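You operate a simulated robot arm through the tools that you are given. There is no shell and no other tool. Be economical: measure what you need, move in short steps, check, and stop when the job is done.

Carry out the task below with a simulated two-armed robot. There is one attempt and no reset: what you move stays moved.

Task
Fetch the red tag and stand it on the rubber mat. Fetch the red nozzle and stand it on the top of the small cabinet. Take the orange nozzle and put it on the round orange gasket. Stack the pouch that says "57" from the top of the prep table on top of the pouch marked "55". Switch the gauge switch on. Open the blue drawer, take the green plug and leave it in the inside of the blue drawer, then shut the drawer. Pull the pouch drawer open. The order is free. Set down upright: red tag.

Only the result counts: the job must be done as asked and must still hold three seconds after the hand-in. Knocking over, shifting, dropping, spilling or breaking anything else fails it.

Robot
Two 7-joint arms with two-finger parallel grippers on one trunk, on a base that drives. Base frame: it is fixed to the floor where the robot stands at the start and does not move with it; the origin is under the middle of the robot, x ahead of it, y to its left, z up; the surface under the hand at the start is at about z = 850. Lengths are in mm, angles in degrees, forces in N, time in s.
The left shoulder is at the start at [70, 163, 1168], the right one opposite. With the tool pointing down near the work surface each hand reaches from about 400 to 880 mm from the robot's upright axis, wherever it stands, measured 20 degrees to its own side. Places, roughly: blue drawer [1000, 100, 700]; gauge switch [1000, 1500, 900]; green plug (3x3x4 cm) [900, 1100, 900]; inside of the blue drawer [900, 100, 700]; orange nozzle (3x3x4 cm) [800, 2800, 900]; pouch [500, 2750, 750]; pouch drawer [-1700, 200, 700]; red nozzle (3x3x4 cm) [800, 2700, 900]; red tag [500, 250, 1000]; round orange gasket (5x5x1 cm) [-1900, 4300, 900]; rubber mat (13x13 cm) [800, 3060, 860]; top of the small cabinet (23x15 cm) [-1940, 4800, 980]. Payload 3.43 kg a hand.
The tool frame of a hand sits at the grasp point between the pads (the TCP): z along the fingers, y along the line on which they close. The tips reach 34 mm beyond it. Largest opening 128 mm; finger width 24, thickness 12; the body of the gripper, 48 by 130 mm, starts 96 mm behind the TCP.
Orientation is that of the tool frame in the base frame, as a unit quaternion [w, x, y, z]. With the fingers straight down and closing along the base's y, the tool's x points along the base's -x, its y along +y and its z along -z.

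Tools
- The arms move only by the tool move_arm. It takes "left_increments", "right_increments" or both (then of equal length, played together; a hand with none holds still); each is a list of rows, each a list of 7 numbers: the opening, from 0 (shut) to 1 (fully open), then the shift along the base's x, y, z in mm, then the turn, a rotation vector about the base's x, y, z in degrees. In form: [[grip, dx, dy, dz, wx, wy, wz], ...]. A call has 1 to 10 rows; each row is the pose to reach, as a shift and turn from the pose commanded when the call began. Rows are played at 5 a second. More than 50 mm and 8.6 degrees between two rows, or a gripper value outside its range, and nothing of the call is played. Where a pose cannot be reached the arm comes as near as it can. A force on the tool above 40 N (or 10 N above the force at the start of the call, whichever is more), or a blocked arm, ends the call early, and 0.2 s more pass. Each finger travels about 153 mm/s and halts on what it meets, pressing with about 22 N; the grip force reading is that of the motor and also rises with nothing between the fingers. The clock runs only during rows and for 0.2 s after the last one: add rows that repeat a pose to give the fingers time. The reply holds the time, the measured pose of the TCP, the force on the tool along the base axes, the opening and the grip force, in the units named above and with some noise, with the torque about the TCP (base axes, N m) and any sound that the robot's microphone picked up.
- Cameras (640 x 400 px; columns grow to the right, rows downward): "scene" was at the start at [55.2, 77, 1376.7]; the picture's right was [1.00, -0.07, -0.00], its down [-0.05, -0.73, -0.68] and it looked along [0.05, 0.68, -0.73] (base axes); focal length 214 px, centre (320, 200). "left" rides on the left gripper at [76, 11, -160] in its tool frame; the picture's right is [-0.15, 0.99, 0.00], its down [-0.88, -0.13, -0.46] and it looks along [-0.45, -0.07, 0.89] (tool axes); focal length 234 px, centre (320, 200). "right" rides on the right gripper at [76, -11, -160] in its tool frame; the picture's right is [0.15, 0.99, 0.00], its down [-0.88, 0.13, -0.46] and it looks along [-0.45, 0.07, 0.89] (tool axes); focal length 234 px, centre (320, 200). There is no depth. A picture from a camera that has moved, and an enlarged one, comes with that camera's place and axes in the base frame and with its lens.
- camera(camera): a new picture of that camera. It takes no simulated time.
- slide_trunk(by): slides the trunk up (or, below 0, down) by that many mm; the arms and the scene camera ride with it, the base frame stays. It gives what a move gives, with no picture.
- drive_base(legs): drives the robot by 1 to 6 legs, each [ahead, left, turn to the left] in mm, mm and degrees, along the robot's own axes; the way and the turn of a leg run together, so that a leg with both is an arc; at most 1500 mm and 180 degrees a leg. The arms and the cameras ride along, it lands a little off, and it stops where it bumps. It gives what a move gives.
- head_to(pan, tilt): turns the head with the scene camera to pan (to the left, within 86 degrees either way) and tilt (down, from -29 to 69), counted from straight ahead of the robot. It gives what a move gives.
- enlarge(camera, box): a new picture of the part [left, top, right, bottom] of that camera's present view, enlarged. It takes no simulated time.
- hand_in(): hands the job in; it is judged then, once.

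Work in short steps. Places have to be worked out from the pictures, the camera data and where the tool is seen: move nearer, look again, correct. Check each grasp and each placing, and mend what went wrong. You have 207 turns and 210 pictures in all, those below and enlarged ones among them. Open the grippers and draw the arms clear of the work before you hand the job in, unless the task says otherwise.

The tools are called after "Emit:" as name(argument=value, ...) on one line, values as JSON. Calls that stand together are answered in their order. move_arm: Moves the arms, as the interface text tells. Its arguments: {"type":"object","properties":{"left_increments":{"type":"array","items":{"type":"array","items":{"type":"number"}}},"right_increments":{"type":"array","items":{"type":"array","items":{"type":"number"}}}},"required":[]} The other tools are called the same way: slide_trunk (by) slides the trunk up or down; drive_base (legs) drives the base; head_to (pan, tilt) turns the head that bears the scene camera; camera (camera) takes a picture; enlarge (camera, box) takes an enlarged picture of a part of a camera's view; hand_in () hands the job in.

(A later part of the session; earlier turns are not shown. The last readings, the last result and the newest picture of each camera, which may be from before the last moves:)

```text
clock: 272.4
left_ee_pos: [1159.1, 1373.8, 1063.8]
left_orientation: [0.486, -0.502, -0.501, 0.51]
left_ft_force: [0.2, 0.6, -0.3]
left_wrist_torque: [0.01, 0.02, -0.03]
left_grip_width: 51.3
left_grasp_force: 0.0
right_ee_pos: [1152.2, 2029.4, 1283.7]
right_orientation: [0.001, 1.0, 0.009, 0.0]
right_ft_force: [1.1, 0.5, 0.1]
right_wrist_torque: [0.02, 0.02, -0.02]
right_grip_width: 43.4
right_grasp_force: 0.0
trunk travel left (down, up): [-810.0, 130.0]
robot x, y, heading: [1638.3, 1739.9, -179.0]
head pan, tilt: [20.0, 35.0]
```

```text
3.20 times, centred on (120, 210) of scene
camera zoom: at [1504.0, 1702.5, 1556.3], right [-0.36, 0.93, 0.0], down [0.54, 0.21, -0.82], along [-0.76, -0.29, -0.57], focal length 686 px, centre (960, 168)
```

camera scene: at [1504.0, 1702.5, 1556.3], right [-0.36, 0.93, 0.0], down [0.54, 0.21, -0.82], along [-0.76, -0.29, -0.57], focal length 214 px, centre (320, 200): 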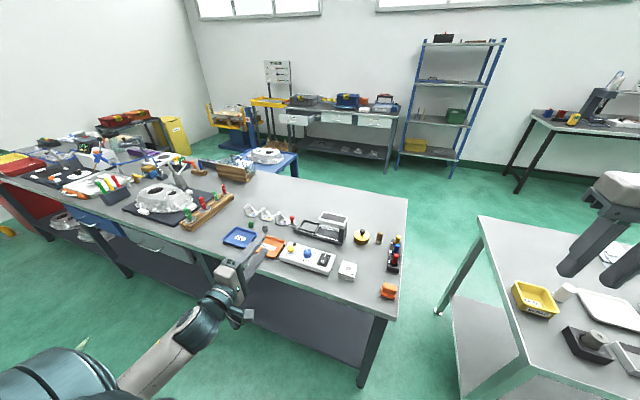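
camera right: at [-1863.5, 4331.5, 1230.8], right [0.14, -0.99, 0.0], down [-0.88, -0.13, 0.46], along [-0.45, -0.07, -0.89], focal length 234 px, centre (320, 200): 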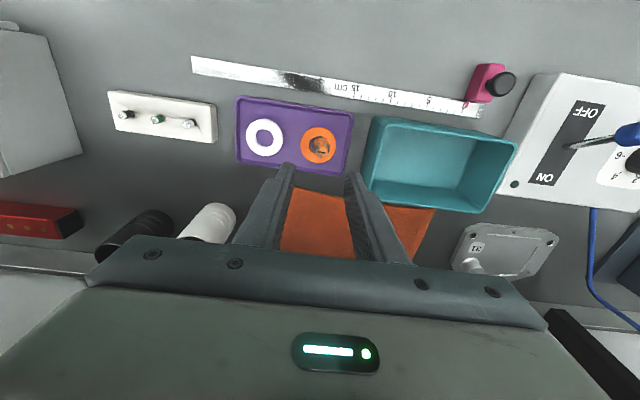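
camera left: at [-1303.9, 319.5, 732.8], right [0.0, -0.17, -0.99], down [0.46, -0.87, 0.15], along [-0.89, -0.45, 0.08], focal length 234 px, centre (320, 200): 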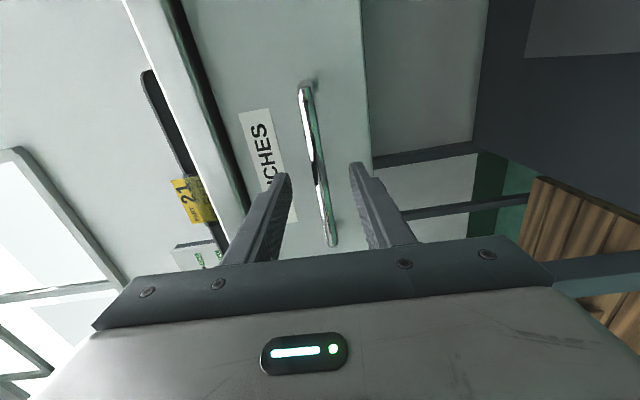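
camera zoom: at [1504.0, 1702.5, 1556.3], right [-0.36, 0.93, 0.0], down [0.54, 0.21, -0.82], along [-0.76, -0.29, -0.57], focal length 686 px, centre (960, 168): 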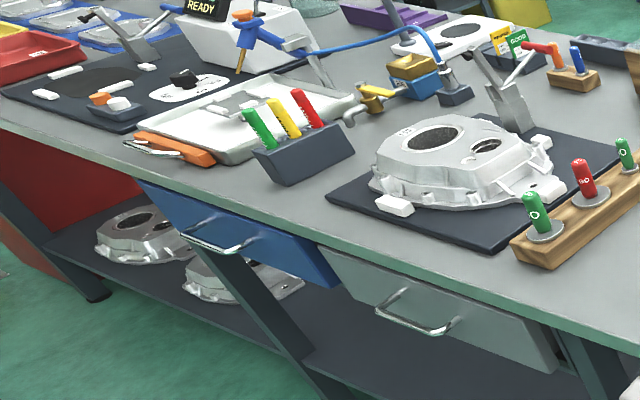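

Green plug ≈ (896, 1113); the gauge box's POWER rocker ≈ (989, 1524); blue drawer handle ≈ (1133, 190, 760). I first retract/raise the left hand, then position for the switch with the right hand.

Emit:
move_arm(left_increments=[[0.4, 20, 0, 30, 0, 0, 0], [0.4, 40, 0, 60, 0, 0, 0], [0.4, 60, 0, 90, 0, 0, 0], [0.4, 80, 0, 120, 0, 0, 0]], right_increments=[[0.2, 0, -10, -30, 0, 0, 0], [0.1, 0, -20, -60, 0, 0, 0], [0, 0, -30, -90, 0, 0, 0], [0, 0, -40, -120, 0, 0, 0]])

Emit:
drive_base(legs=[[0, 460, -1], [120, 0, 0]])

Emit:
head_to(pan=-20, tilt=50)

Emit:
camera(camera="scene")

Emit:
camera(camera="right")

```text
clock: 273.4
left_ee_pos: [1191.4, 1321.8, 1108.6]
left_orientation: [0.487, -0.502, -0.501, 0.51]
left_ft_force: [0.1, 0.2, -0.2]
left_wrist_torque: [0.01, 0.01, 0.01]
left_grip_width: 51.2
left_grasp_force: 0.0
left hand out of reach, approached as far as the arm can: row 1, 2, 3, 4
right_ee_pos: [1151.9, 1988.6, 1164.4]
right_orientation: [0.001, 1.0, 0.009, -0.002]
right_ft_force: [0.0, -0.3, -0.3]
right_wrist_torque: [-0.03, 0.01, -0.01]
right_grip_width: 0.1
right_grasp_force: 21.9
trunk travel left (down, up): [-810.0, 130.0]
robot x, y, heading: [1640.2, 1736.2, -179.1]
head pan, tilt: [20.0, 35.0]
```

```text
clock: 277.0
left_ee_pos: [1071.4, 869.5, 1107.7]
left_orientation: [-0.491, 0.507, 0.496, -0.506]
left_ft_force: [0.6, -0.8, -0.2]
left_wrist_torque: [0.02, 0.03, -0.01]
left_grip_width: 51.0
left_grasp_force: 0.2
right_ee_pos: [1039.3, 1537.4, 1165.4]
right_orientation: [0.001, 1.0, 0.001, -0.002]
right_ft_force: [0.2, -0.2, -0.5]
right_wrist_torque: [0.05, -0.04, -0.01]
right_grip_width: 0.0
right_grasp_force: 22.5
trunk travel left (down, up): [-810.0, 130.0]
robot x, y, heading: [1523.0, 1279.0, -179.9]
head pan, tilt: [20.0, 35.0]
```

```text
clock: 278.0
left_ee_pos: [1071.5, 869.6, 1109.4]
left_orientation: [-0.491, 0.506, 0.497, -0.506]
left_ft_force: [-0.1, -0.1, -0.1]
left_wrist_torque: [0.0, -0.02, 0.0]
left_grip_width: 51.0
left_grasp_force: 0.0
right_ee_pos: [1040.1, 1537.7, 1164.8]
right_orientation: [0.0, 1.0, 0.001, -0.001]
right_ft_force: [0.1, -0.6, 0.2]
right_wrist_torque: [-0.05, 0.0, 0.01]
right_grip_width: 0.0
right_grasp_force: 22.3
trunk travel left (down, up): [-810.0, 130.0]
robot x, y, heading: [1518.9, 1275.2, -179.9]
head pan, tilt: [-20.0, 50.0]
```

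```text
97 pictures are left
camera scene: at [1398.1, 1300.5, 1534.7], right [0.34, 0.94, 0.0], down [0.72, -0.26, -0.64], along [-0.6, 0.22, -0.77], focal length 214 px, centre (320, 200)
```

scene: 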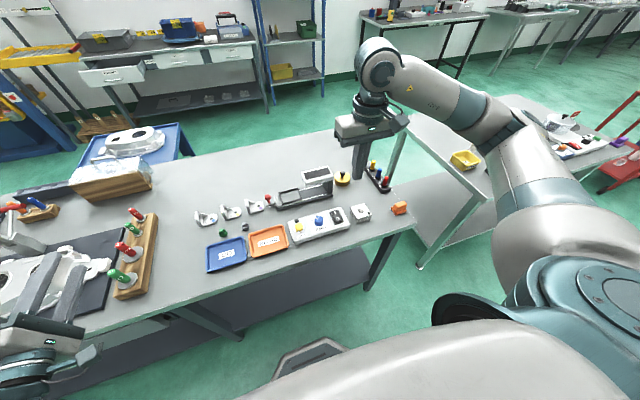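

```text
96 pictures are left
camera right: at [1115.7, 1549.0, 1323.6], right [0.15, -0.99, 0.0], down [-0.88, -0.13, 0.46], along [-0.45, -0.07, -0.89], focal length 234 px, centre (320, 200)
```

right: 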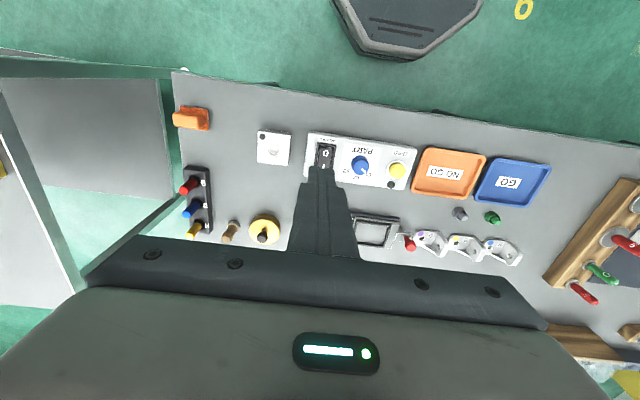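

Enlarge the rocker to see its state and which side is "I".

Emit:
enlarge(camera="right", box=[290, 120, 390, 190])

Emit:
enlarge(camera="scene", box=[280, 190, 370, 250])

```text
5.71 times, centred on (340, 155) of right
camera zoom: at [1115.7, 1549.0, 1323.6], right [0.15, -0.99, 0.0], down [-0.88, -0.13, 0.46], along [-0.45, -0.07, -0.89], focal length 1338 px, centre (206, 457)
```

zoom: 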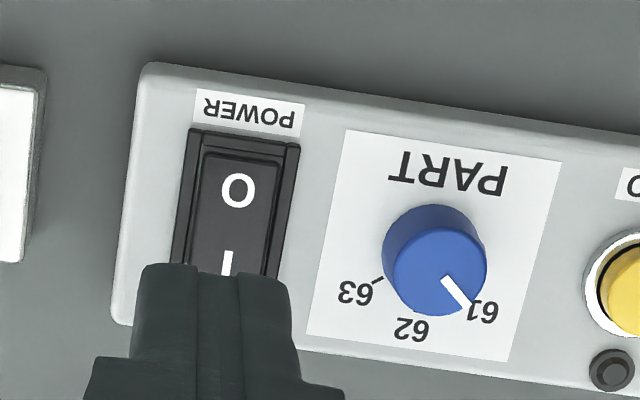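

```text
6.67 times, centred on (325, 220) of scene
camera zoom: at [1398.1, 1300.5, 1534.7], right [0.34, 0.94, 0.0], down [0.72, -0.26, -0.64], along [-0.6, 0.22, -0.77], focal length 1430 px, centre (287, 67)
```

zoom: 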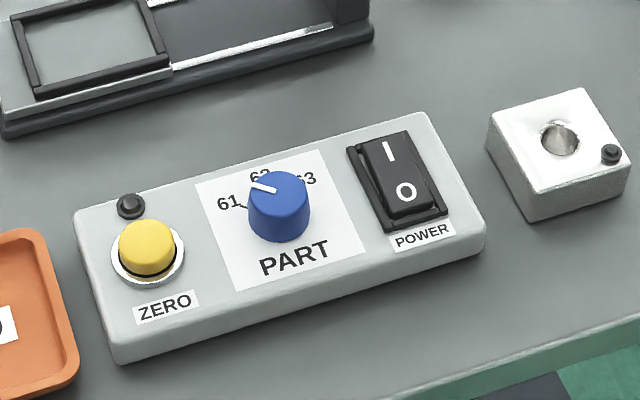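

"I" is the far side at ≈ (972, 1518); "O" near. Move the closed right fingers above "I" and descend to TCP 960 to check.

Emit:
move_arm(right_increments=[[0, -25, -8, -25, 0, 0, 0], [0, -50, -15, -60, 0, 0, 0], [0, -69, -19, -100, 0, 0, 0], [0, -69, -19, -145, 0, 0, 0], [0, -69, -19, -190, 0, 0, 0]])

Emit:
enlarge(camera="right", box=[240, 80, 400, 200])

Emit:
enlarge(camera="scene", box=[280, 170, 400, 250])

```text
clock: 279.2
left_ee_pos: [1068.7, 870.5, 1108.3]
left_orientation: [-0.491, 0.506, 0.497, -0.506]
left_ft_force: [-0.7, 0.3, 0.0]
left_wrist_torque: [0.0, 0.01, 0.01]
left_grip_width: 51.0
left_grasp_force: 0.1
right_ee_pos: [973.4, 1519.4, 975.0]
right_orientation: [0.001, 1.0, 0.002, -0.002]
right_ft_force: [0.0, 0.5, 0.3]
right_wrist_torque: [0.0, 0.01, 0.0]
right_grip_width: 0.0
right_grasp_force: 21.8
trunk travel left (down, up): [-810.0, 130.0]
robot x, y, heading: [1521.2, 1279.3, -179.7]
head pan, tilt: [-20.0, 50.0]
```

```text
3.33 times, centred on (320, 140) of right
camera zoom: at [1048.8, 1531.6, 1133.1], right [0.15, -0.99, 0.0], down [-0.88, -0.13, 0.46], along [-0.45, -0.07, -0.89], focal length 781 px, centre (320, 400)
```

zoom: 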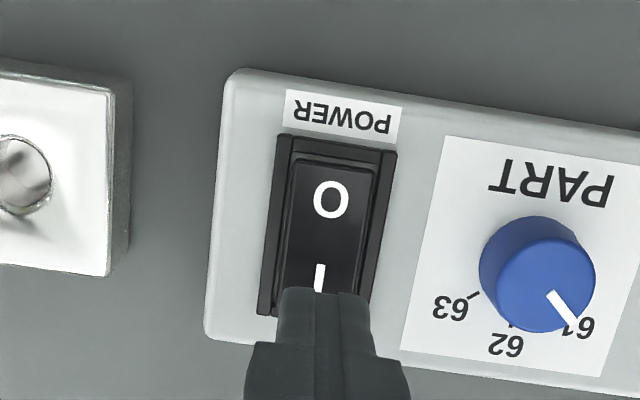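

```text
5.00 times, centred on (340, 210) of scene
camera zoom: at [1397.5, 1301.3, 1534.6], right [0.34, 0.94, 0.0], down [0.72, -0.26, -0.64], along [-0.6, 0.22, -0.77], focal length 1072 px, centre (220, 150)
```

zoom: 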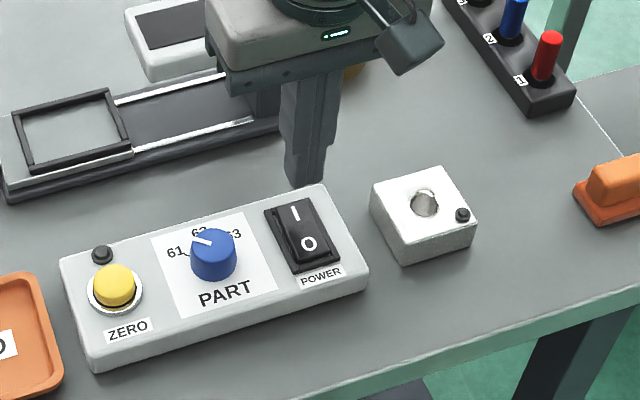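

Fingers line up with "I". Press down stepwise.

Emit:
move_arm(right_increments=[[0, -1, 0, -15, 0, 0, 0], [0, -1, 0, -28, 0, 0, 0], [0, -1, 0, -34, 0, 0, 0], [0, -1, 0, -38, 0, 0, 0], [0, -1, 0, -42, 0, 0, 0]])

Emit:
enlarge(camera="scene", box=[280, 170, 400, 250])

```text
clock: 280.4
left_ee_pos: [1070.0, 869.3, 1109.5]
left_orientation: [0.491, -0.506, -0.496, 0.506]
left_ft_force: [-0.6, -0.5, 0.0]
left_wrist_torque: [-0.04, 0.03, -0.01]
left_grip_width: 51.3
left_grasp_force: 0.0
right_ee_pos: [968.7, 1518.1, 933.7]
right_orientation: [0.001, 1.0, 0.001, -0.001]
right_ft_force: [0.0, 0.0, 0.0]
right_wrist_torque: [0.02, -0.02, 0.0]
right_grip_width: 0.3
right_grasp_force: 22.2
trunk travel left (down, up): [-810.0, 130.0]
robot x, y, heading: [1520.6, 1277.1, -180.1]
head pan, tilt: [-20.0, 50.0]
```

```text
5.00 times, centred on (340, 210) of scene
camera zoom: at [1397.8, 1300.7, 1534.6], right [0.34, 0.94, 0.0], down [0.72, -0.26, -0.64], along [-0.6, 0.22, -0.77], focal length 1072 px, centre (220, 150)
```

zoom: 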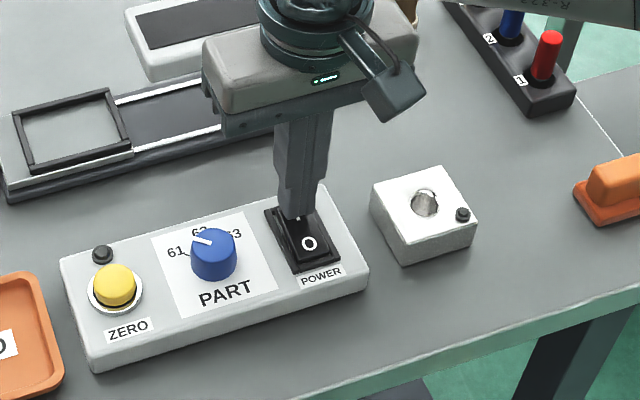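

The tips are at the rocker with little force. Continue a few mm, then lift and inspect.

Emit:
move_arm(right_increments=[[0, 1, 1, -3, 0, 0, 0], [0, 1, 1, -6, 0, 0, 0], [0, 1, 1, -8, 0, 0, 0], [0, 1, 1, -8, 0, 0, 0]])

Emit:
enlarge(camera="scene", box=[280, 170, 400, 250])

```text
clock: 281.4
left_ee_pos: [1069.9, 870.8, 1109.0]
left_orientation: [0.491, -0.506, -0.496, 0.507]
left_ft_force: [0.2, -0.1, 0.9]
left_wrist_torque: [0.0, 0.0, 0.0]
left_grip_width: 51.2
left_grasp_force: 0.1
right_ee_pos: [970.7, 1518.6, 925.7]
right_orientation: [0.0, 1.0, 0.001, -0.001]
right_ft_force: [0.4, -1.1, 0.4]
right_wrist_torque: [0.0, -0.02, -0.03]
right_grip_width: 0.0
right_grasp_force: 22.3
trunk travel left (down, up): [-810.0, 130.0]
robot x, y, heading: [1519.4, 1278.1, -180.0]
head pan, tilt: [-20.0, 50.0]
```

```text
5.00 times, centred on (340, 210) of scene
camera zoom: at [1397.9, 1300.8, 1534.6], right [0.34, 0.94, 0.0], down [0.72, -0.26, -0.64], along [-0.6, 0.22, -0.77], focal length 1072 px, centre (220, 150)
```

zoom: 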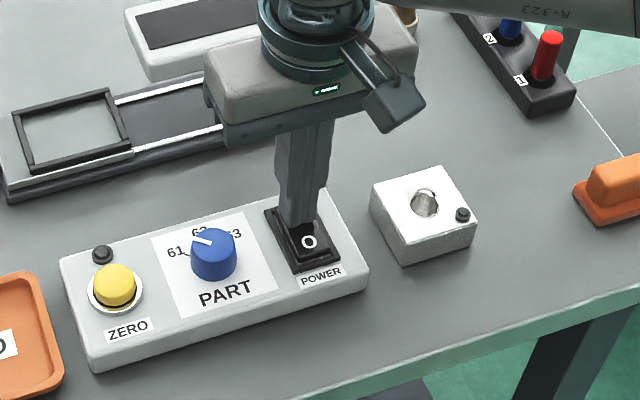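

Still no force; press further in small steps.

Emit:
move_arm(right_increments=[[0, 0, 0, -3, 0, 0, 0], [0, 0, 0, -6, 0, 0, 0], [0, 0, 0, -6, 0, 0, 0]])

Emit:
enlarge(camera="scene", box=[320, 190, 370, 230])

```text
clock: 282.2
left_ee_pos: [1073.1, 870.0, 1109.1]
left_orientation: [0.491, -0.505, -0.497, 0.507]
left_ft_force: [-0.2, 0.1, 0.7]
left_wrist_torque: [0.02, 0.0, 0.02]
left_grip_width: 51.0
left_grasp_force: 0.0
right_ee_pos: [968.7, 1519.2, 924.1]
right_orientation: [0.002, 1.0, 0.001, -0.006]
right_ft_force: [7.7, 1.1, 21.2]
right_wrist_torque: [0.02, -0.54, 0.01]
right_grip_width: 0.0
right_grasp_force: 21.8
trunk travel left (down, up): [-810.0, 130.0]
robot x, y, heading: [1521.0, 1278.7, -179.9]
head pan, tilt: [-20.0, 50.0]
stopped in row 3 (right hand): the force on the tool passed its limit at 42 N (the readings are from after the stop); the commanded pose is now the measured one
```

```text
10.00 times, centred on (345, 210) of scene
camera zoom: at [1400.6, 1300.3, 1534.8], right [0.34, 0.94, 0.0], down [0.72, -0.26, -0.64], along [-0.61, 0.22, -0.76], focal length 2145 px, centre (70, 100)
```

zoom: 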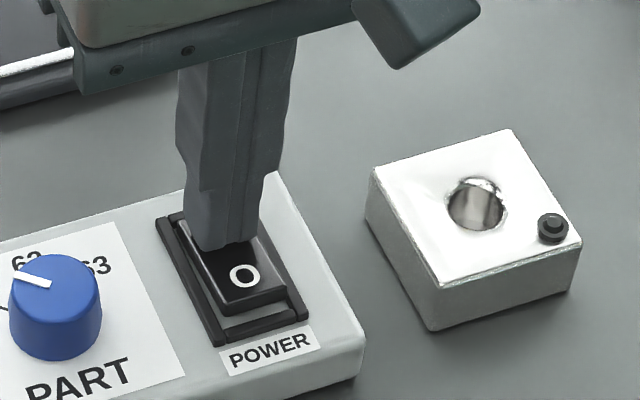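

The rocker has tipped to "I" (the O side now stands up). Lift and inspect.

Emit:
move_arm(right_increments=[[0, 0, 0, 20, 0, 0, 0], [0, 0, 0, 65, 0, 0, 0], [0, 0, 0, 110, 0, 0, 0], [0, 0, 0, 150, 0, 0, 0]])

Emit:
enlarge(camera="scene", box=[280, 170, 400, 250])

```text
clock: 283.2
left_ee_pos: [1070.5, 870.0, 1109.3]
left_orientation: [-0.491, 0.506, 0.497, -0.506]
left_ft_force: [0.1, -0.7, 0.4]
left_wrist_torque: [-0.02, 0.01, -0.01]
left_grip_width: 51.2
left_grasp_force: 0.1
right_ee_pos: [967.8, 1518.9, 1071.4]
right_orientation: [0.002, 1.0, 0.001, -0.004]
right_ft_force: [-0.4, 0.9, 0.5]
right_wrist_torque: [0.0, 0.05, 0.02]
right_grip_width: 0.0
right_grasp_force: 21.8
trunk travel left (down, up): [-810.0, 130.0]
robot x, y, heading: [1520.4, 1279.8, -180.1]
head pan, tilt: [-20.0, 50.0]
```

```text
5.00 times, centred on (340, 210) of scene
camera zoom: at [1398.1, 1300.4, 1534.5], right [0.34, 0.94, 0.0], down [0.72, -0.26, -0.64], along [-0.6, 0.22, -0.77], focal length 1072 px, centre (220, 150)
```

zoom: 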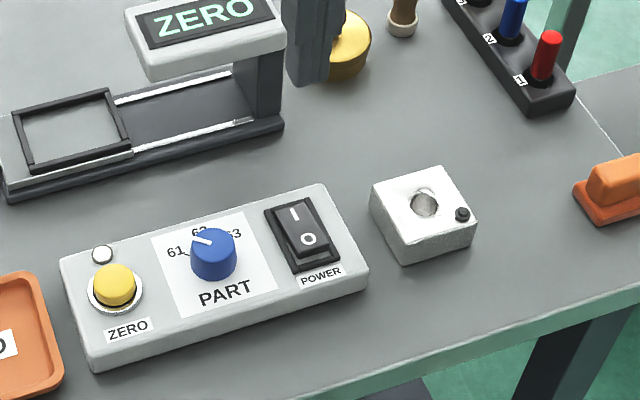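

The gauge display lit up: it is on. Before moving left along the bench, I check clearance under the left hand.

Emit:
head_to(pan=35, tilt=40)

Emit:
camera(camera="scene")

Emit:
camera(camera="left")

```text
clock: 284.5
left_ee_pos: [1070.1, 869.2, 1108.9]
left_orientation: [-0.491, 0.506, 0.496, -0.506]
left_ft_force: [-0.8, 0.4, -0.3]
left_wrist_torque: [0.0, -0.03, 0.02]
left_grip_width: 51.2
left_grasp_force: 0.1
right_ee_pos: [966.7, 1519.9, 1070.9]
right_orientation: [0.0, 1.0, 0.0, -0.004]
right_ft_force: [-0.6, 0.4, 0.0]
right_wrist_torque: [-0.01, 0.01, -0.02]
right_grip_width: 0.2
right_grasp_force: 21.9
trunk travel left (down, up): [-810.0, 130.0]
robot x, y, heading: [1517.9, 1279.5, -179.7]
head pan, tilt: [35.0, 40.0]
```

```text
87 pictures are left
camera scene: at [1400.8, 1225.9, 1548.8], right [-0.57, 0.82, 0.0], down [0.53, 0.37, -0.77], along [-0.63, -0.44, -0.64], focal length 214 px, centre (320, 200)
```

scene: 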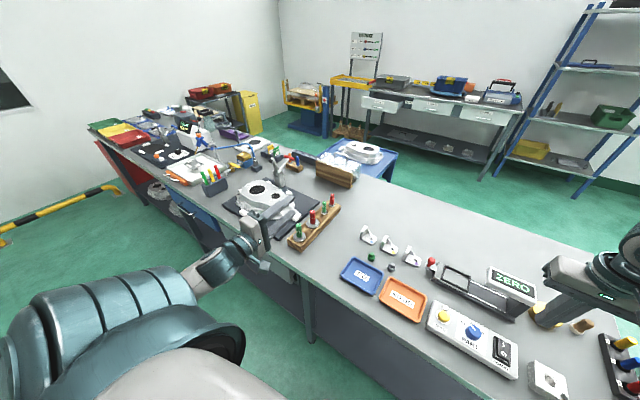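

```text
86 pictures are left
camera left: at [1229.1, 946.8, 1096.0], right [0.01, -0.17, -0.99], down [0.46, -0.87, 0.15], along [-0.89, -0.45, 0.07], focal length 234 px, centre (320, 200)
```

left: 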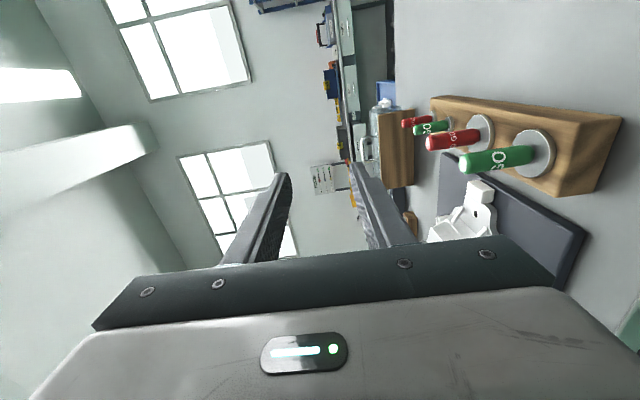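

Everything is well below the left hand. Move left 420 and ahead 65 to bring the right hand over the green plug.

Emit:
drive_base(legs=[[0, 420, 0], [65, 0, 0]])

Emit:
move_arm(right_increments=[[0.3, 0, 0, -10, 0, 0, 0], [0.4, 0, 0, -20, 0, 0, 0]])

Emit:
camera(camera="right")

Emit:
head_to(pan=-20, tilt=50)

Emit:
camera(camera="scene")

```text
clock: 287.7
left_ee_pos: [1008.9, 450.7, 1108.3]
left_orientation: [0.491, -0.505, -0.497, 0.507]
left_ft_force: [1.3, -0.1, -0.8]
left_wrist_torque: [0.01, 0.02, 0.01]
left_grip_width: 51.1
left_grasp_force: 0.0
right_ee_pos: [904.2, 1098.0, 1072.0]
right_orientation: [0.001, 1.0, 0.001, -0.005]
right_ft_force: [-0.4, -0.3, 0.9]
right_wrist_torque: [0.01, 0.01, 0.0]
right_grip_width: 0.0
right_grasp_force: 22.4
trunk travel left (down, up): [-810.0, 130.0]
robot x, y, heading: [1457.7, 857.5, -179.7]
head pan, tilt: [35.0, 40.0]
```

```text
clock: 288.3
left_ee_pos: [1006.9, 450.5, 1108.0]
left_orientation: [0.49, -0.506, -0.497, 0.506]
left_ft_force: [0.4, -0.3, -0.2]
left_wrist_torque: [-0.01, 0.03, 0.0]
left_grip_width: 51.2
left_grasp_force: 0.1
right_ee_pos: [902.9, 1097.0, 1051.8]
right_orientation: [0.001, 1.0, 0.001, -0.003]
right_ft_force: [-1.3, -0.4, -0.3]
right_wrist_torque: [0.02, 0.01, -0.01]
right_grip_width: 51.3
right_grasp_force: 0.1
trunk travel left (down, up): [-810.0, 130.0]
robot x, y, heading: [1458.3, 860.2, -179.6]
head pan, tilt: [35.0, 40.0]
```

```text
85 pictures are left
camera right: at [979.4, 1109.8, 1209.6], right [0.15, -0.99, 0.0], down [-0.88, -0.13, 0.46], along [-0.46, -0.07, -0.89], focal length 234 px, centre (320, 200)
```

right: 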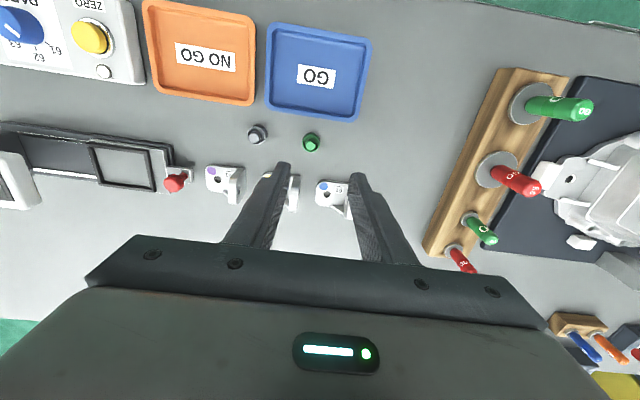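

```text
clock: 289.5
left_ee_pos: [1007.1, 449.8, 1107.7]
left_orientation: [0.49, -0.506, -0.497, 0.507]
left_ft_force: [0.0, 0.1, 0.5]
left_wrist_torque: [0.03, 0.02, -0.01]
left_grip_width: 51.2
left_grasp_force: 0.1
right_ee_pos: [904.0, 1098.9, 1051.5]
right_orientation: [0.001, 1.0, 0.002, -0.005]
right_ft_force: [-0.7, -1.1, -0.1]
right_wrist_torque: [-0.01, 0.02, 0.03]
right_grip_width: 51.4
right_grasp_force: 0.1
trunk travel left (down, up): [-810.0, 130.0]
robot x, y, heading: [1457.3, 859.4, -179.5]
head pan, tilt: [-20.0, 50.0]
```

```text
84 pictures are left
camera scene: at [1333.8, 881.6, 1534.6], right [0.34, 0.94, 0.0], down [0.72, -0.26, -0.64], along [-0.6, 0.22, -0.77], focal length 214 px, centre (320, 200)
```

scene: 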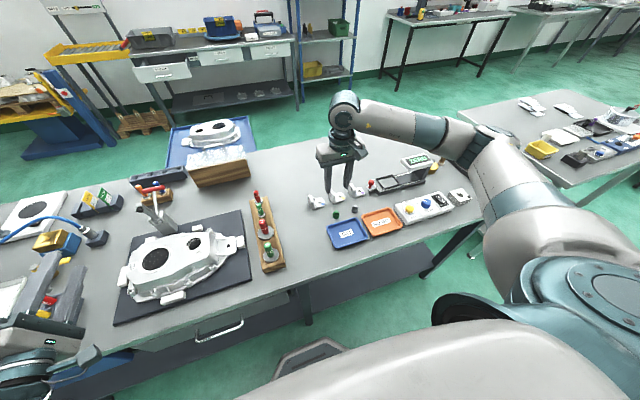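

Green plug ≈ (894, 1110). Align and descend to 960 to check.

Emit:
move_arm(right_increments=[[0.4, -9, 12, -30, 0, 0, 0], [0.4, -9, 12, -70, 0, 0, 0], [0.4, -9, 12, -100, 0, 0, 0]])

Emit:
enlarge(camera="right", box=[200, 60, 440, 210])

Emit:
enlarge(camera="scene", box=[290, 150, 410, 250])

```text
clock: 290.3
left_ee_pos: [1006.8, 449.7, 1108.8]
left_orientation: [0.49, -0.506, -0.497, 0.507]
left_ft_force: [0.0, -0.7, -0.8]
left_wrist_torque: [0.0, 0.0, -0.01]
left_grip_width: 51.1
left_grasp_force: 0.0
right_ee_pos: [893.7, 1109.2, 949.5]
right_orientation: [0.001, 1.0, 0.001, -0.005]
right_ft_force: [-0.1, 0.0, 0.6]
right_wrist_torque: [0.01, 0.02, 0.0]
right_grip_width: 51.1
right_grasp_force: 0.1
trunk travel left (down, up): [-810.0, 130.0]
robot x, y, heading: [1455.5, 857.8, -179.7]
head pan, tilt: [-20.0, 50.0]
```

```text
2.67 times, centred on (320, 135) of right
camera zoom: at [971.0, 1122.1, 1108.3], right [0.15, -0.99, 0.0], down [-0.88, -0.13, 0.46], along [-0.46, -0.07, -0.89], focal length 624 px, centre (320, 373)
```

zoom: 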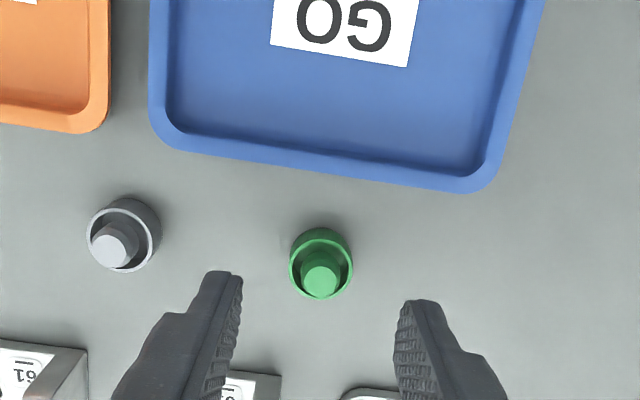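

```text
4.00 times, centred on (350, 200) of scene
camera zoom: at [1334.0, 881.6, 1534.6], right [0.34, 0.94, 0.0], down [0.72, -0.26, -0.64], along [-0.6, 0.22, -0.77], focal length 858 px, centre (200, 200)
```

zoom: 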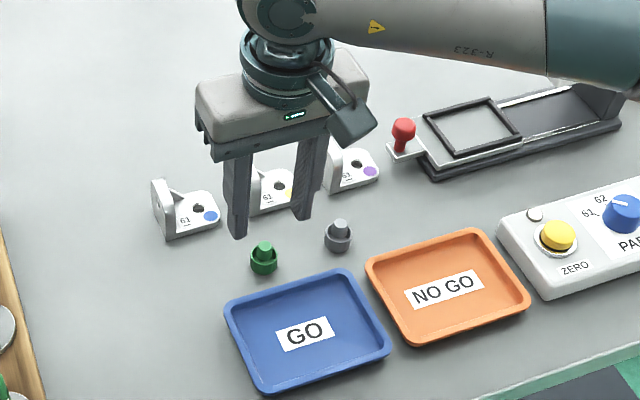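

Plug base ≈ (896, 1110). Descend to tips just above the bench and grip.

Emit:
move_arm(right_increments=[[0.4, 2, 1, -30, 0, 0, 0], [0.4, 2, 1, -59, 0, 0, 0], [0, 2, 1, -59, 0, 0, 0], [0, 2, 1, -59, 0, 0, 0], [0, 2, 1, -59, 0, 0, 0], [0, 2, 1, -20, 0, 0, 0], [0, 2, 1, 25, 0, 0, 0], [0, 2, 1, 70, 0, 0, 0], [0, 2, 1, 110, 0, 0, 0]])

Emit:
camera(camera="right")

```text
clock: 292.3
left_ee_pos: [1007.7, 449.9, 1109.2]
left_orientation: [0.491, -0.505, -0.498, 0.506]
left_ft_force: [0.0, -0.3, 0.2]
left_wrist_torque: [0.0, -0.02, -0.04]
left_grip_width: 51.4
left_grasp_force: 0.0
right_ee_pos: [897.0, 1111.0, 1063.6]
right_orientation: [0.002, 1.0, 0.002, -0.005]
right_ft_force: [0.2, 0.4, -0.6]
right_wrist_torque: [0.02, -0.04, -0.01]
right_grip_width: 19.2
right_grasp_force: 22.0
trunk travel left (down, up): [-810.0, 130.0]
robot x, y, heading: [1460.4, 854.5, -180.0]
head pan, tilt: [-20.0, 50.0]
```

```text
81 pictures are left
camera right: at [973.5, 1123.0, 1222.2], right [0.15, -0.99, 0.0], down [-0.88, -0.13, 0.46], along [-0.46, -0.07, -0.89], focal length 234 px, centre (320, 200)
```

right: 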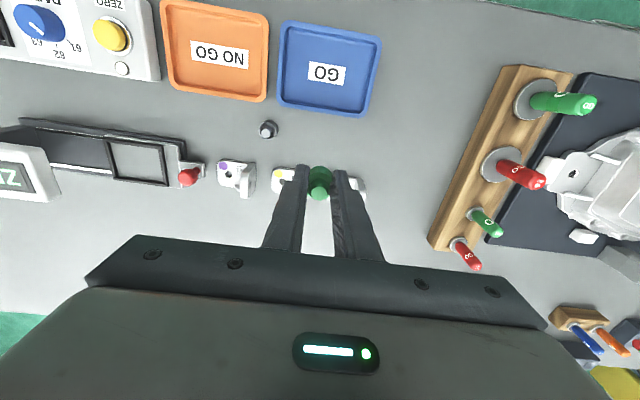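

Plug in hand. Back off from the bench, raise and pull in the right hand, then shift left to face the blue drawer.

Emit:
drive_base(legs=[[-230, 0, 0], [0, 260, 0]])

Emit:
move_arm(right_increments=[[0, 30, 0, 35, 0, 0, 0], [0, 60, 0, 70, 0, 0, 0], [0, 90, 0, 105, 0, 0, 0], [0, 120, 0, 140, 0, 0, 0], [0, 140, 0, 180, 0, 0, 0], [0, 150, 0, 220, 0, 0, 0]])

Emit:
head_to(pan=25, tilt=45)

Emit:
camera(camera="scene")

```text
clock: 295.5
left_ee_pos: [1242.0, 192.3, 1109.0]
left_orientation: [0.489, -0.504, -0.499, 0.508]
left_ft_force: [0.2, -0.6, -0.2]
left_wrist_torque: [0.0, 0.0, 0.0]
left_grip_width: 51.0
left_grasp_force: 0.2
right_ee_pos: [1126.2, 853.1, 1063.0]
right_orientation: [0.001, 1.0, 0.005, -0.005]
right_ft_force: [0.5, 0.4, 0.3]
right_wrist_torque: [0.03, -0.01, 0.02]
right_grip_width: 19.2
right_grasp_force: 21.9
trunk travel left (down, up): [-810.0, 130.0]
robot x, y, heading: [1690.3, 602.5, -179.4]
head pan, tilt: [-20.0, 50.0]
```

```text
clock: 296.9
left_ee_pos: [1241.5, 191.4, 1108.7]
left_orientation: [0.489, -0.503, -0.499, 0.508]
left_ft_force: [0.2, -0.4, 0.5]
left_wrist_torque: [0.01, -0.02, 0.01]
left_grip_width: 51.2
left_grasp_force: 0.1
right_ee_pos: [1278.6, 851.1, 1283.2]
right_orientation: [-0.001, 1.0, 0.004, -0.004]
right_ft_force: [-0.7, -0.1, -0.9]
right_wrist_torque: [-0.02, -0.01, 0.0]
right_grip_width: 19.4
right_grasp_force: 22.1
trunk travel left (down, up): [-810.0, 130.0]
robot x, y, heading: [1688.9, 599.5, -179.1]
head pan, tilt: [-20.0, 50.0]
```

```text
clock: 298.0
left_ee_pos: [1241.8, 191.7, 1108.1]
left_orientation: [0.489, -0.504, -0.499, 0.508]
left_ft_force: [-0.7, -0.3, 0.8]
left_wrist_torque: [-0.01, -0.03, -0.02]
left_grip_width: 51.3
left_grasp_force: 0.1
right_ee_pos: [1276.3, 851.6, 1282.1]
right_orientation: [0.0, 1.0, 0.004, -0.005]
right_ft_force: [0.8, -0.2, 0.3]
right_wrist_torque: [0.0, 0.0, 0.04]
right_grip_width: 19.2
right_grasp_force: 21.9
trunk travel left (down, up): [-810.0, 130.0]
robot x, y, heading: [1691.4, 606.3, -179.4]
head pan, tilt: [25.0, 45.0]
```

```text
80 pictures are left
camera scene: at [1565.4, 564.2, 1541.5], right [-0.43, 0.9, 0.0], down [0.64, 0.3, -0.71], along [-0.64, -0.3, -0.71], focal length 214 px, centre (320, 200)
```

scene: 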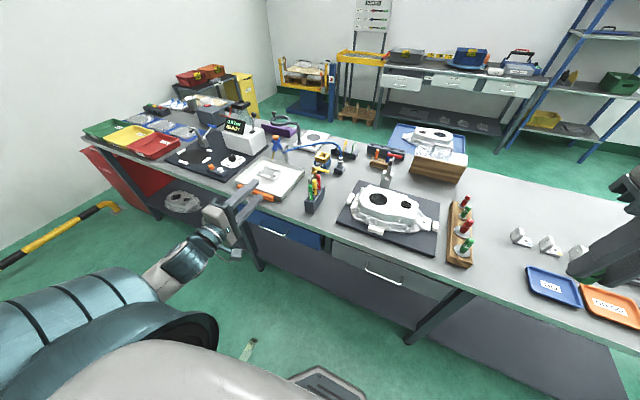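

Blue drawer handle ≈ (1129, 119, ~746). Shift left 72, lower the trunk 360, and look with the left camera.

Emit:
drive_base(legs=[[0, 72, -0.6]])

Emit:
slide_trunk(by=-360)

Emit:
camera(camera="left")

Emit:
camera(camera="scene")

```text
clock: 299.0
left_ee_pos: [1236.8, 126.8, 1109.8]
left_orientation: [-0.492, 0.507, 0.495, -0.506]
left_ft_force: [0.3, -0.6, -0.2]
left_wrist_torque: [0.0, -0.02, 0.02]
left_grip_width: 51.3
left_grasp_force: 0.0
right_ee_pos: [1280.2, 785.6, 1282.0]
right_orientation: [0.002, 1.0, -0.002, -0.004]
right_ft_force: [-0.3, 0.5, 0.1]
right_wrist_torque: [-0.02, 0.0, 0.0]
right_grip_width: 19.4
right_grasp_force: 22.4
trunk travel left (down, up): [-810.0, 130.0]
robot x, y, heading: [1689.5, 530.6, 180.2]
head pan, tilt: [25.0, 45.0]
```

```text
clock: 302.5
left_ee_pos: [1236.3, 125.3, 748.6]
left_orientation: [0.492, -0.506, -0.495, 0.506]
left_ft_force: [0.9, 0.3, 0.2]
left_wrist_torque: [-0.01, -0.01, -0.03]
left_grip_width: 51.0
left_grasp_force: 0.1
right_ee_pos: [1279.0, 783.5, 922.1]
right_orientation: [0.0, 1.0, -0.001, -0.004]
right_ft_force: [0.5, 1.0, 0.4]
right_wrist_torque: [0.0, 0.0, 0.01]
right_grip_width: 19.6
right_grasp_force: 21.6
trunk travel left (down, up): [-450.0, 490.0]
robot x, y, heading: [1691.7, 534.2, 179.9]
head pan, tilt: [25.0, 45.0]
```

```text
79 pictures are left
camera left: at [1396.9, 201.3, 736.1], right [0.01, -0.17, -0.99], down [0.46, -0.88, 0.15], along [-0.89, -0.45, 0.07], focal length 234 px, centre (320, 200)
```

left: 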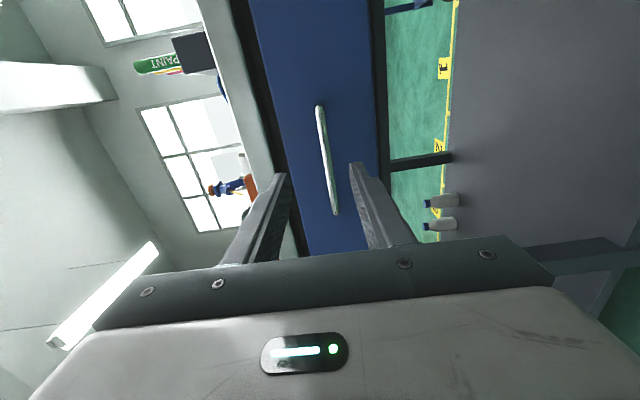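

```text
78 pictures are left
camera scene: at [1565.4, 493.8, 1181.6], right [-0.42, 0.91, 0.0], down [0.64, 0.3, -0.71], along [-0.64, -0.3, -0.71], focal length 214 px, centre (320, 200)
```

scene: 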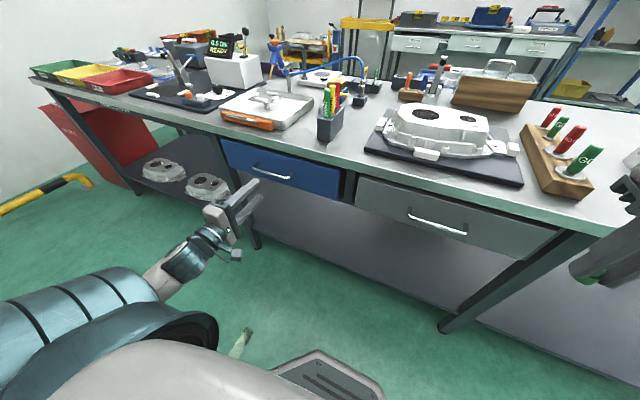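

Handle at z≈740, y 43–176. Lower 8, drive ahead 98, look.

Emit:
slide_trunk(by=-8)

Emit:
drive_base(legs=[[98, 10, 0]])

Emit:
camera(camera="left")

Emit:
enlarge(camera="scene", box=[200, 110, 360, 220])

```text
clock: 303.1
left_ee_pos: [1237.3, 124.3, 739.9]
left_orientation: [-0.492, 0.506, 0.496, -0.505]
left_ft_force: [-0.5, -0.2, 0.6]
left_wrist_torque: [0.0, 0.02, -0.03]
left_grip_width: 51.4
left_grasp_force: 0.1
right_ee_pos: [1280.1, 784.5, 913.7]
right_orientation: [0.001, 1.0, -0.002, -0.005]
right_ft_force: [-0.6, 0.0, -0.2]
right_wrist_torque: [-0.01, -0.01, -0.01]
right_grip_width: 19.4
right_grasp_force: 21.6
trunk travel left (down, up): [-442.0, 498.0]
robot x, y, heading: [1690.4, 530.4, 180.0]
head pan, tilt: [25.0, 45.0]
```

```text
clock: 304.3
left_ee_pos: [1138.4, 116.0, 740.0]
left_orientation: [-0.492, 0.508, 0.496, -0.504]
left_ft_force: [0.0, 0.1, -0.7]
left_wrist_torque: [0.01, -0.01, -0.03]
left_grip_width: 51.0
left_grasp_force: 0.0
right_ee_pos: [1180.1, 775.1, 914.2]
right_orientation: [0.001, 1.0, -0.001, -0.003]
right_ft_force: [-0.6, 0.0, -0.5]
right_wrist_torque: [0.02, -0.03, 0.0]
right_grip_width: 19.2
right_grasp_force: 22.6
trunk travel left (down, up): [-442.0, 498.0]
robot x, y, heading: [1588.3, 520.2, 179.5]
head pan, tilt: [25.0, 45.0]
```

```text
77 pictures are left
camera left: at [1296.7, 192.0, 727.5], right [0.01, -0.17, -0.99], down [0.45, -0.88, 0.15], along [-0.89, -0.45, 0.07], focal length 234 px, centre (320, 200)
```

left: 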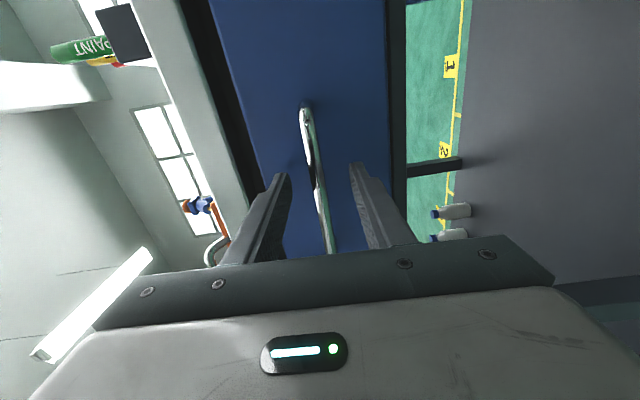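

```text
3.64 times, centred on (280, 165) of scene
camera zoom: at [1465.0, 484.1, 1173.3], right [-0.42, 0.91, 0.0], down [0.64, 0.3, -0.71], along [-0.64, -0.3, -0.71], focal length 780 px, centre (466, 327)
```

zoom: 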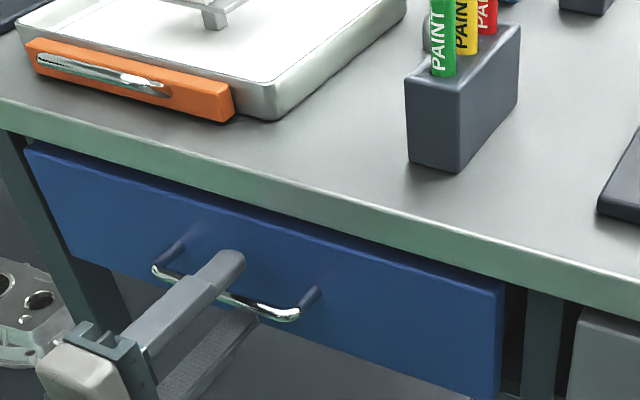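

Fingers straddle the bar. Close and pull back 110 mm.

Emit:
move_arm(left_increments=[[0.2, 0, 0, 0, 0, 0, 0], [0, 0, 0, 0, 0, 0, 0], [0, 0, 0, 0, 0, 0, 0], [0, 0, 0, 0, 0, 0, 0]])

Emit:
drive_base(legs=[[-120, 0, 0]])

Emit:
camera(camera="scene")

```text
clock: 305.3
left_ee_pos: [1137.5, 115.9, 740.9]
left_orientation: [-0.493, 0.507, 0.495, -0.504]
left_ft_force: [1.9, 0.2, 1.5]
left_wrist_torque: [1.13, 0.0, -0.06]
left_grip_width: 11.8
left_grasp_force: 45.3
right_ee_pos: [1182.5, 774.9, 914.1]
right_orientation: [0.001, 1.0, -0.002, -0.004]
right_ft_force: [0.1, -0.2, -0.1]
right_wrist_torque: [0.0, 0.02, 0.02]
right_grip_width: 19.3
right_grasp_force: 22.1
trunk travel left (down, up): [-442.0, 498.0]
robot x, y, heading: [1593.2, 518.2, 179.9]
head pan, tilt: [25.0, 45.0]
```

```text
clock: 306.5
left_ee_pos: [1257.3, 115.9, 741.3]
left_orientation: [-0.492, 0.507, 0.496, -0.505]
left_ft_force: [-0.3, 10.0, -2.6]
left_wrist_torque: [1.04, -0.07, -0.12]
left_grip_width: 11.9
left_grasp_force: 45.1
right_ee_pos: [1301.5, 774.2, 914.7]
right_orientation: [0.001, 1.0, -0.002, -0.004]
right_ft_force: [0.5, 0.4, 0.2]
right_wrist_torque: [0.03, 0.02, -0.03]
right_grip_width: 19.3
right_grasp_force: 21.8
trunk travel left (down, up): [-442.0, 498.0]
robot x, y, heading: [1710.8, 523.6, 180.0]
head pan, tilt: [25.0, 45.0]
```

```text
75 pictures are left
camera scene: at [1585.7, 484.4, 1173.6], right [-0.42, 0.91, 0.0], down [0.64, 0.3, -0.71], along [-0.64, -0.3, -0.71], focal length 214 px, centre (320, 200)
```

scene: 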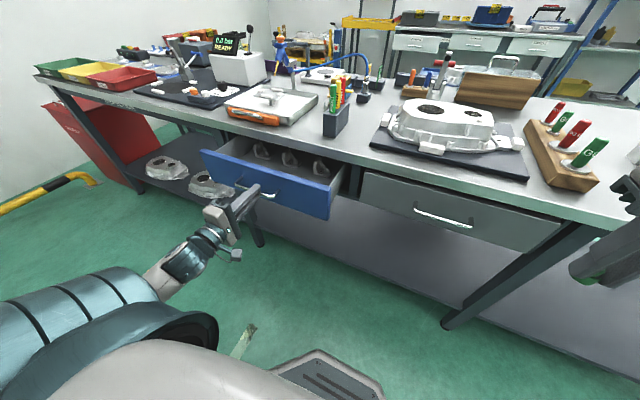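

It opens; some parts lie in it. Pull another 110 mm.

Emit:
drive_base(legs=[[-110, 0, 0]])

Emit:
enlarge(camera="scene", box=[160, 110, 400, 260])

```text
clock: 307.7
left_ee_pos: [1367.3, 115.7, 741.8]
left_orientation: [-0.493, 0.507, 0.495, -0.504]
left_ft_force: [-0.7, 0.4, 2.7]
left_wrist_torque: [1.04, 0.02, 0.46]
left_grip_width: 11.9
left_grasp_force: 45.1
right_ee_pos: [1410.1, 775.0, 915.1]
right_orientation: [0.001, 1.0, -0.001, -0.004]
right_ft_force: [-0.1, -0.6, -0.1]
right_wrist_torque: [-0.03, 0.02, 0.0]
right_grip_width: 19.1
right_grasp_force: 21.7
trunk travel left (down, up): [-442.0, 498.0]
robot x, y, heading: [1818.7, 522.8, 179.6]
head pan, tilt: [25.0, 45.0]
```

```text
2.67 times, centred on (280, 185) of scene
camera zoom: at [1695.3, 483.7, 1173.7], right [-0.42, 0.91, 0.0], down [0.64, 0.3, -0.71], along [-0.64, -0.3, -0.71], focal length 572 px, centre (427, 240)
```

zoom: 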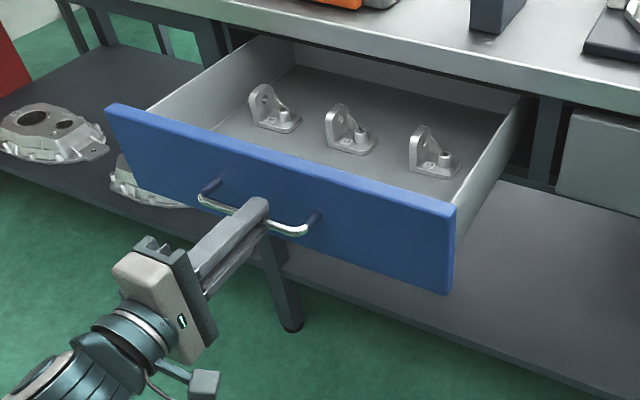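

Drawer is 230 mm open with free space at the front. Release the handle, back off, and shift left ~650 so the right hand (with plug) faces the drawer.

Emit:
move_arm(left_increments=[[0.2, 0, 0, 0, 0, 0, 0], [0.4, 0, 0, 0, 0, 0, 0], [0.4, 0, 0, 0, 0, 0, 0]])

Emit:
drive_base(legs=[[-90, 0, 0], [0, 655, 0]])

Emit:
head_to(pan=-25, tilt=45)

Emit:
camera(camera="scene")

```text
clock: 308.5
left_ee_pos: [1365.5, 115.8, 740.1]
left_orientation: [-0.493, 0.508, 0.496, -0.503]
left_ft_force: [-0.9, 0.2, 0.1]
left_wrist_torque: [0.01, 0.03, 0.0]
left_grip_width: 51.3
left_grasp_force: 0.1
right_ee_pos: [1408.3, 774.7, 914.4]
right_orientation: [0.001, 1.0, -0.002, -0.004]
right_ft_force: [-0.3, -0.1, -0.5]
right_wrist_torque: [0.0, 0.01, 0.01]
right_grip_width: 19.6
right_grasp_force: 22.4
trunk travel left (down, up): [-442.0, 498.0]
robot x, y, heading: [1818.7, 525.1, 179.7]
head pan, tilt: [25.0, 45.0]
```

```text
clock: 312.8
left_ee_pos: [1454.1, -538.6, 739.8]
left_orientation: [-0.492, 0.507, 0.496, -0.505]
left_ft_force: [0.4, 0.1, 0.7]
left_wrist_torque: [0.04, 0.03, -0.04]
left_grip_width: 51.0
left_grasp_force: 0.1
right_ee_pos: [1498.2, 120.7, 914.5]
right_orientation: [0.001, 1.0, -0.001, -0.004]
right_ft_force: [-0.2, -0.2, -0.6]
right_wrist_torque: [0.01, -0.01, 0.0]
right_grip_width: 22.6
right_grasp_force: 22.3
trunk travel left (down, up): [-442.0, 498.0]
robot x, y, heading: [1904.7, -134.9, 179.7]
head pan, tilt: [25.0, 45.0]
```

```text
clock: 314.0
left_ee_pos: [1455.4, -539.0, 739.4]
left_orientation: [-0.492, 0.508, 0.496, -0.503]
left_ft_force: [-0.4, 0.1, -0.1]
left_wrist_torque: [0.0, -0.02, -0.01]
left_grip_width: 51.1
left_grasp_force: 0.1
right_ee_pos: [1497.5, 120.6, 915.1]
right_orientation: [0.001, 1.0, -0.001, -0.004]
right_ft_force: [0.2, 0.3, 0.3]
right_wrist_torque: [-0.02, -0.01, -0.01]
right_grip_width: 22.5
right_grasp_force: 21.9
trunk travel left (down, up): [-442.0, 498.0]
robot x, y, heading: [1906.7, -132.7, 180.0]
head pan, tilt: [-25.0, 45.0]
```

```text
73 pictures are left
camera scene: at [1782.6, -101.2, 1173.5], right [0.42, 0.91, 0.0], down [0.64, -0.3, -0.71], along [-0.64, 0.3, -0.71], focal length 214 px, centre (320, 200)
```

scene: 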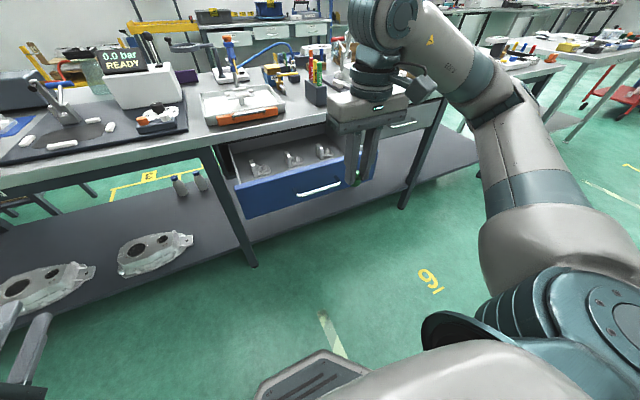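

The grip width went from 19 to 22.5 mm; check the plug in the right hand.

Emit:
camera(camera="right")

Emit:
enlarge(camera="scene", box=[320, 130, 420, 200])

```text
72 pictures are left
camera right: at [1574.1, 131.8, 1072.7], right [0.14, -0.99, 0.0], down [-0.88, -0.13, 0.46], along [-0.46, -0.07, -0.89], focal length 234 px, centre (320, 200)
```

right: 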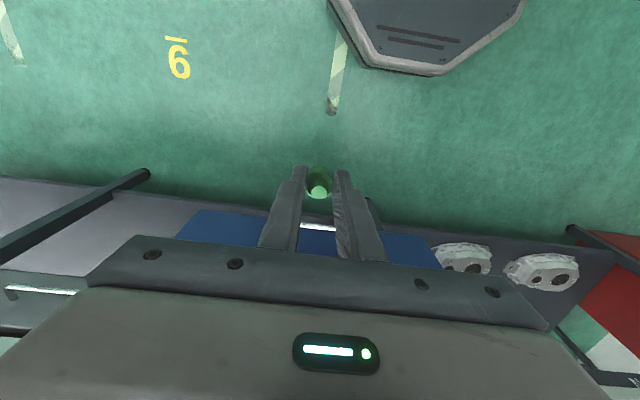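

```text
5.71 times, centred on (370, 165) of scene
camera zoom: at [1782.6, -101.2, 1173.5], right [0.42, 0.91, 0.0], down [0.64, -0.3, -0.71], along [-0.64, 0.3, -0.71], focal length 1226 px, centre (34, 400)
```

zoom: 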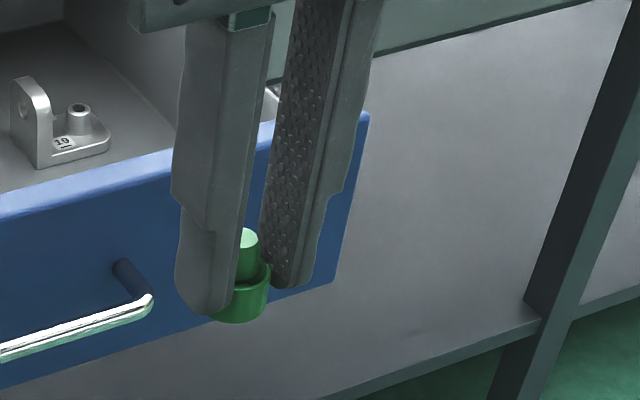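

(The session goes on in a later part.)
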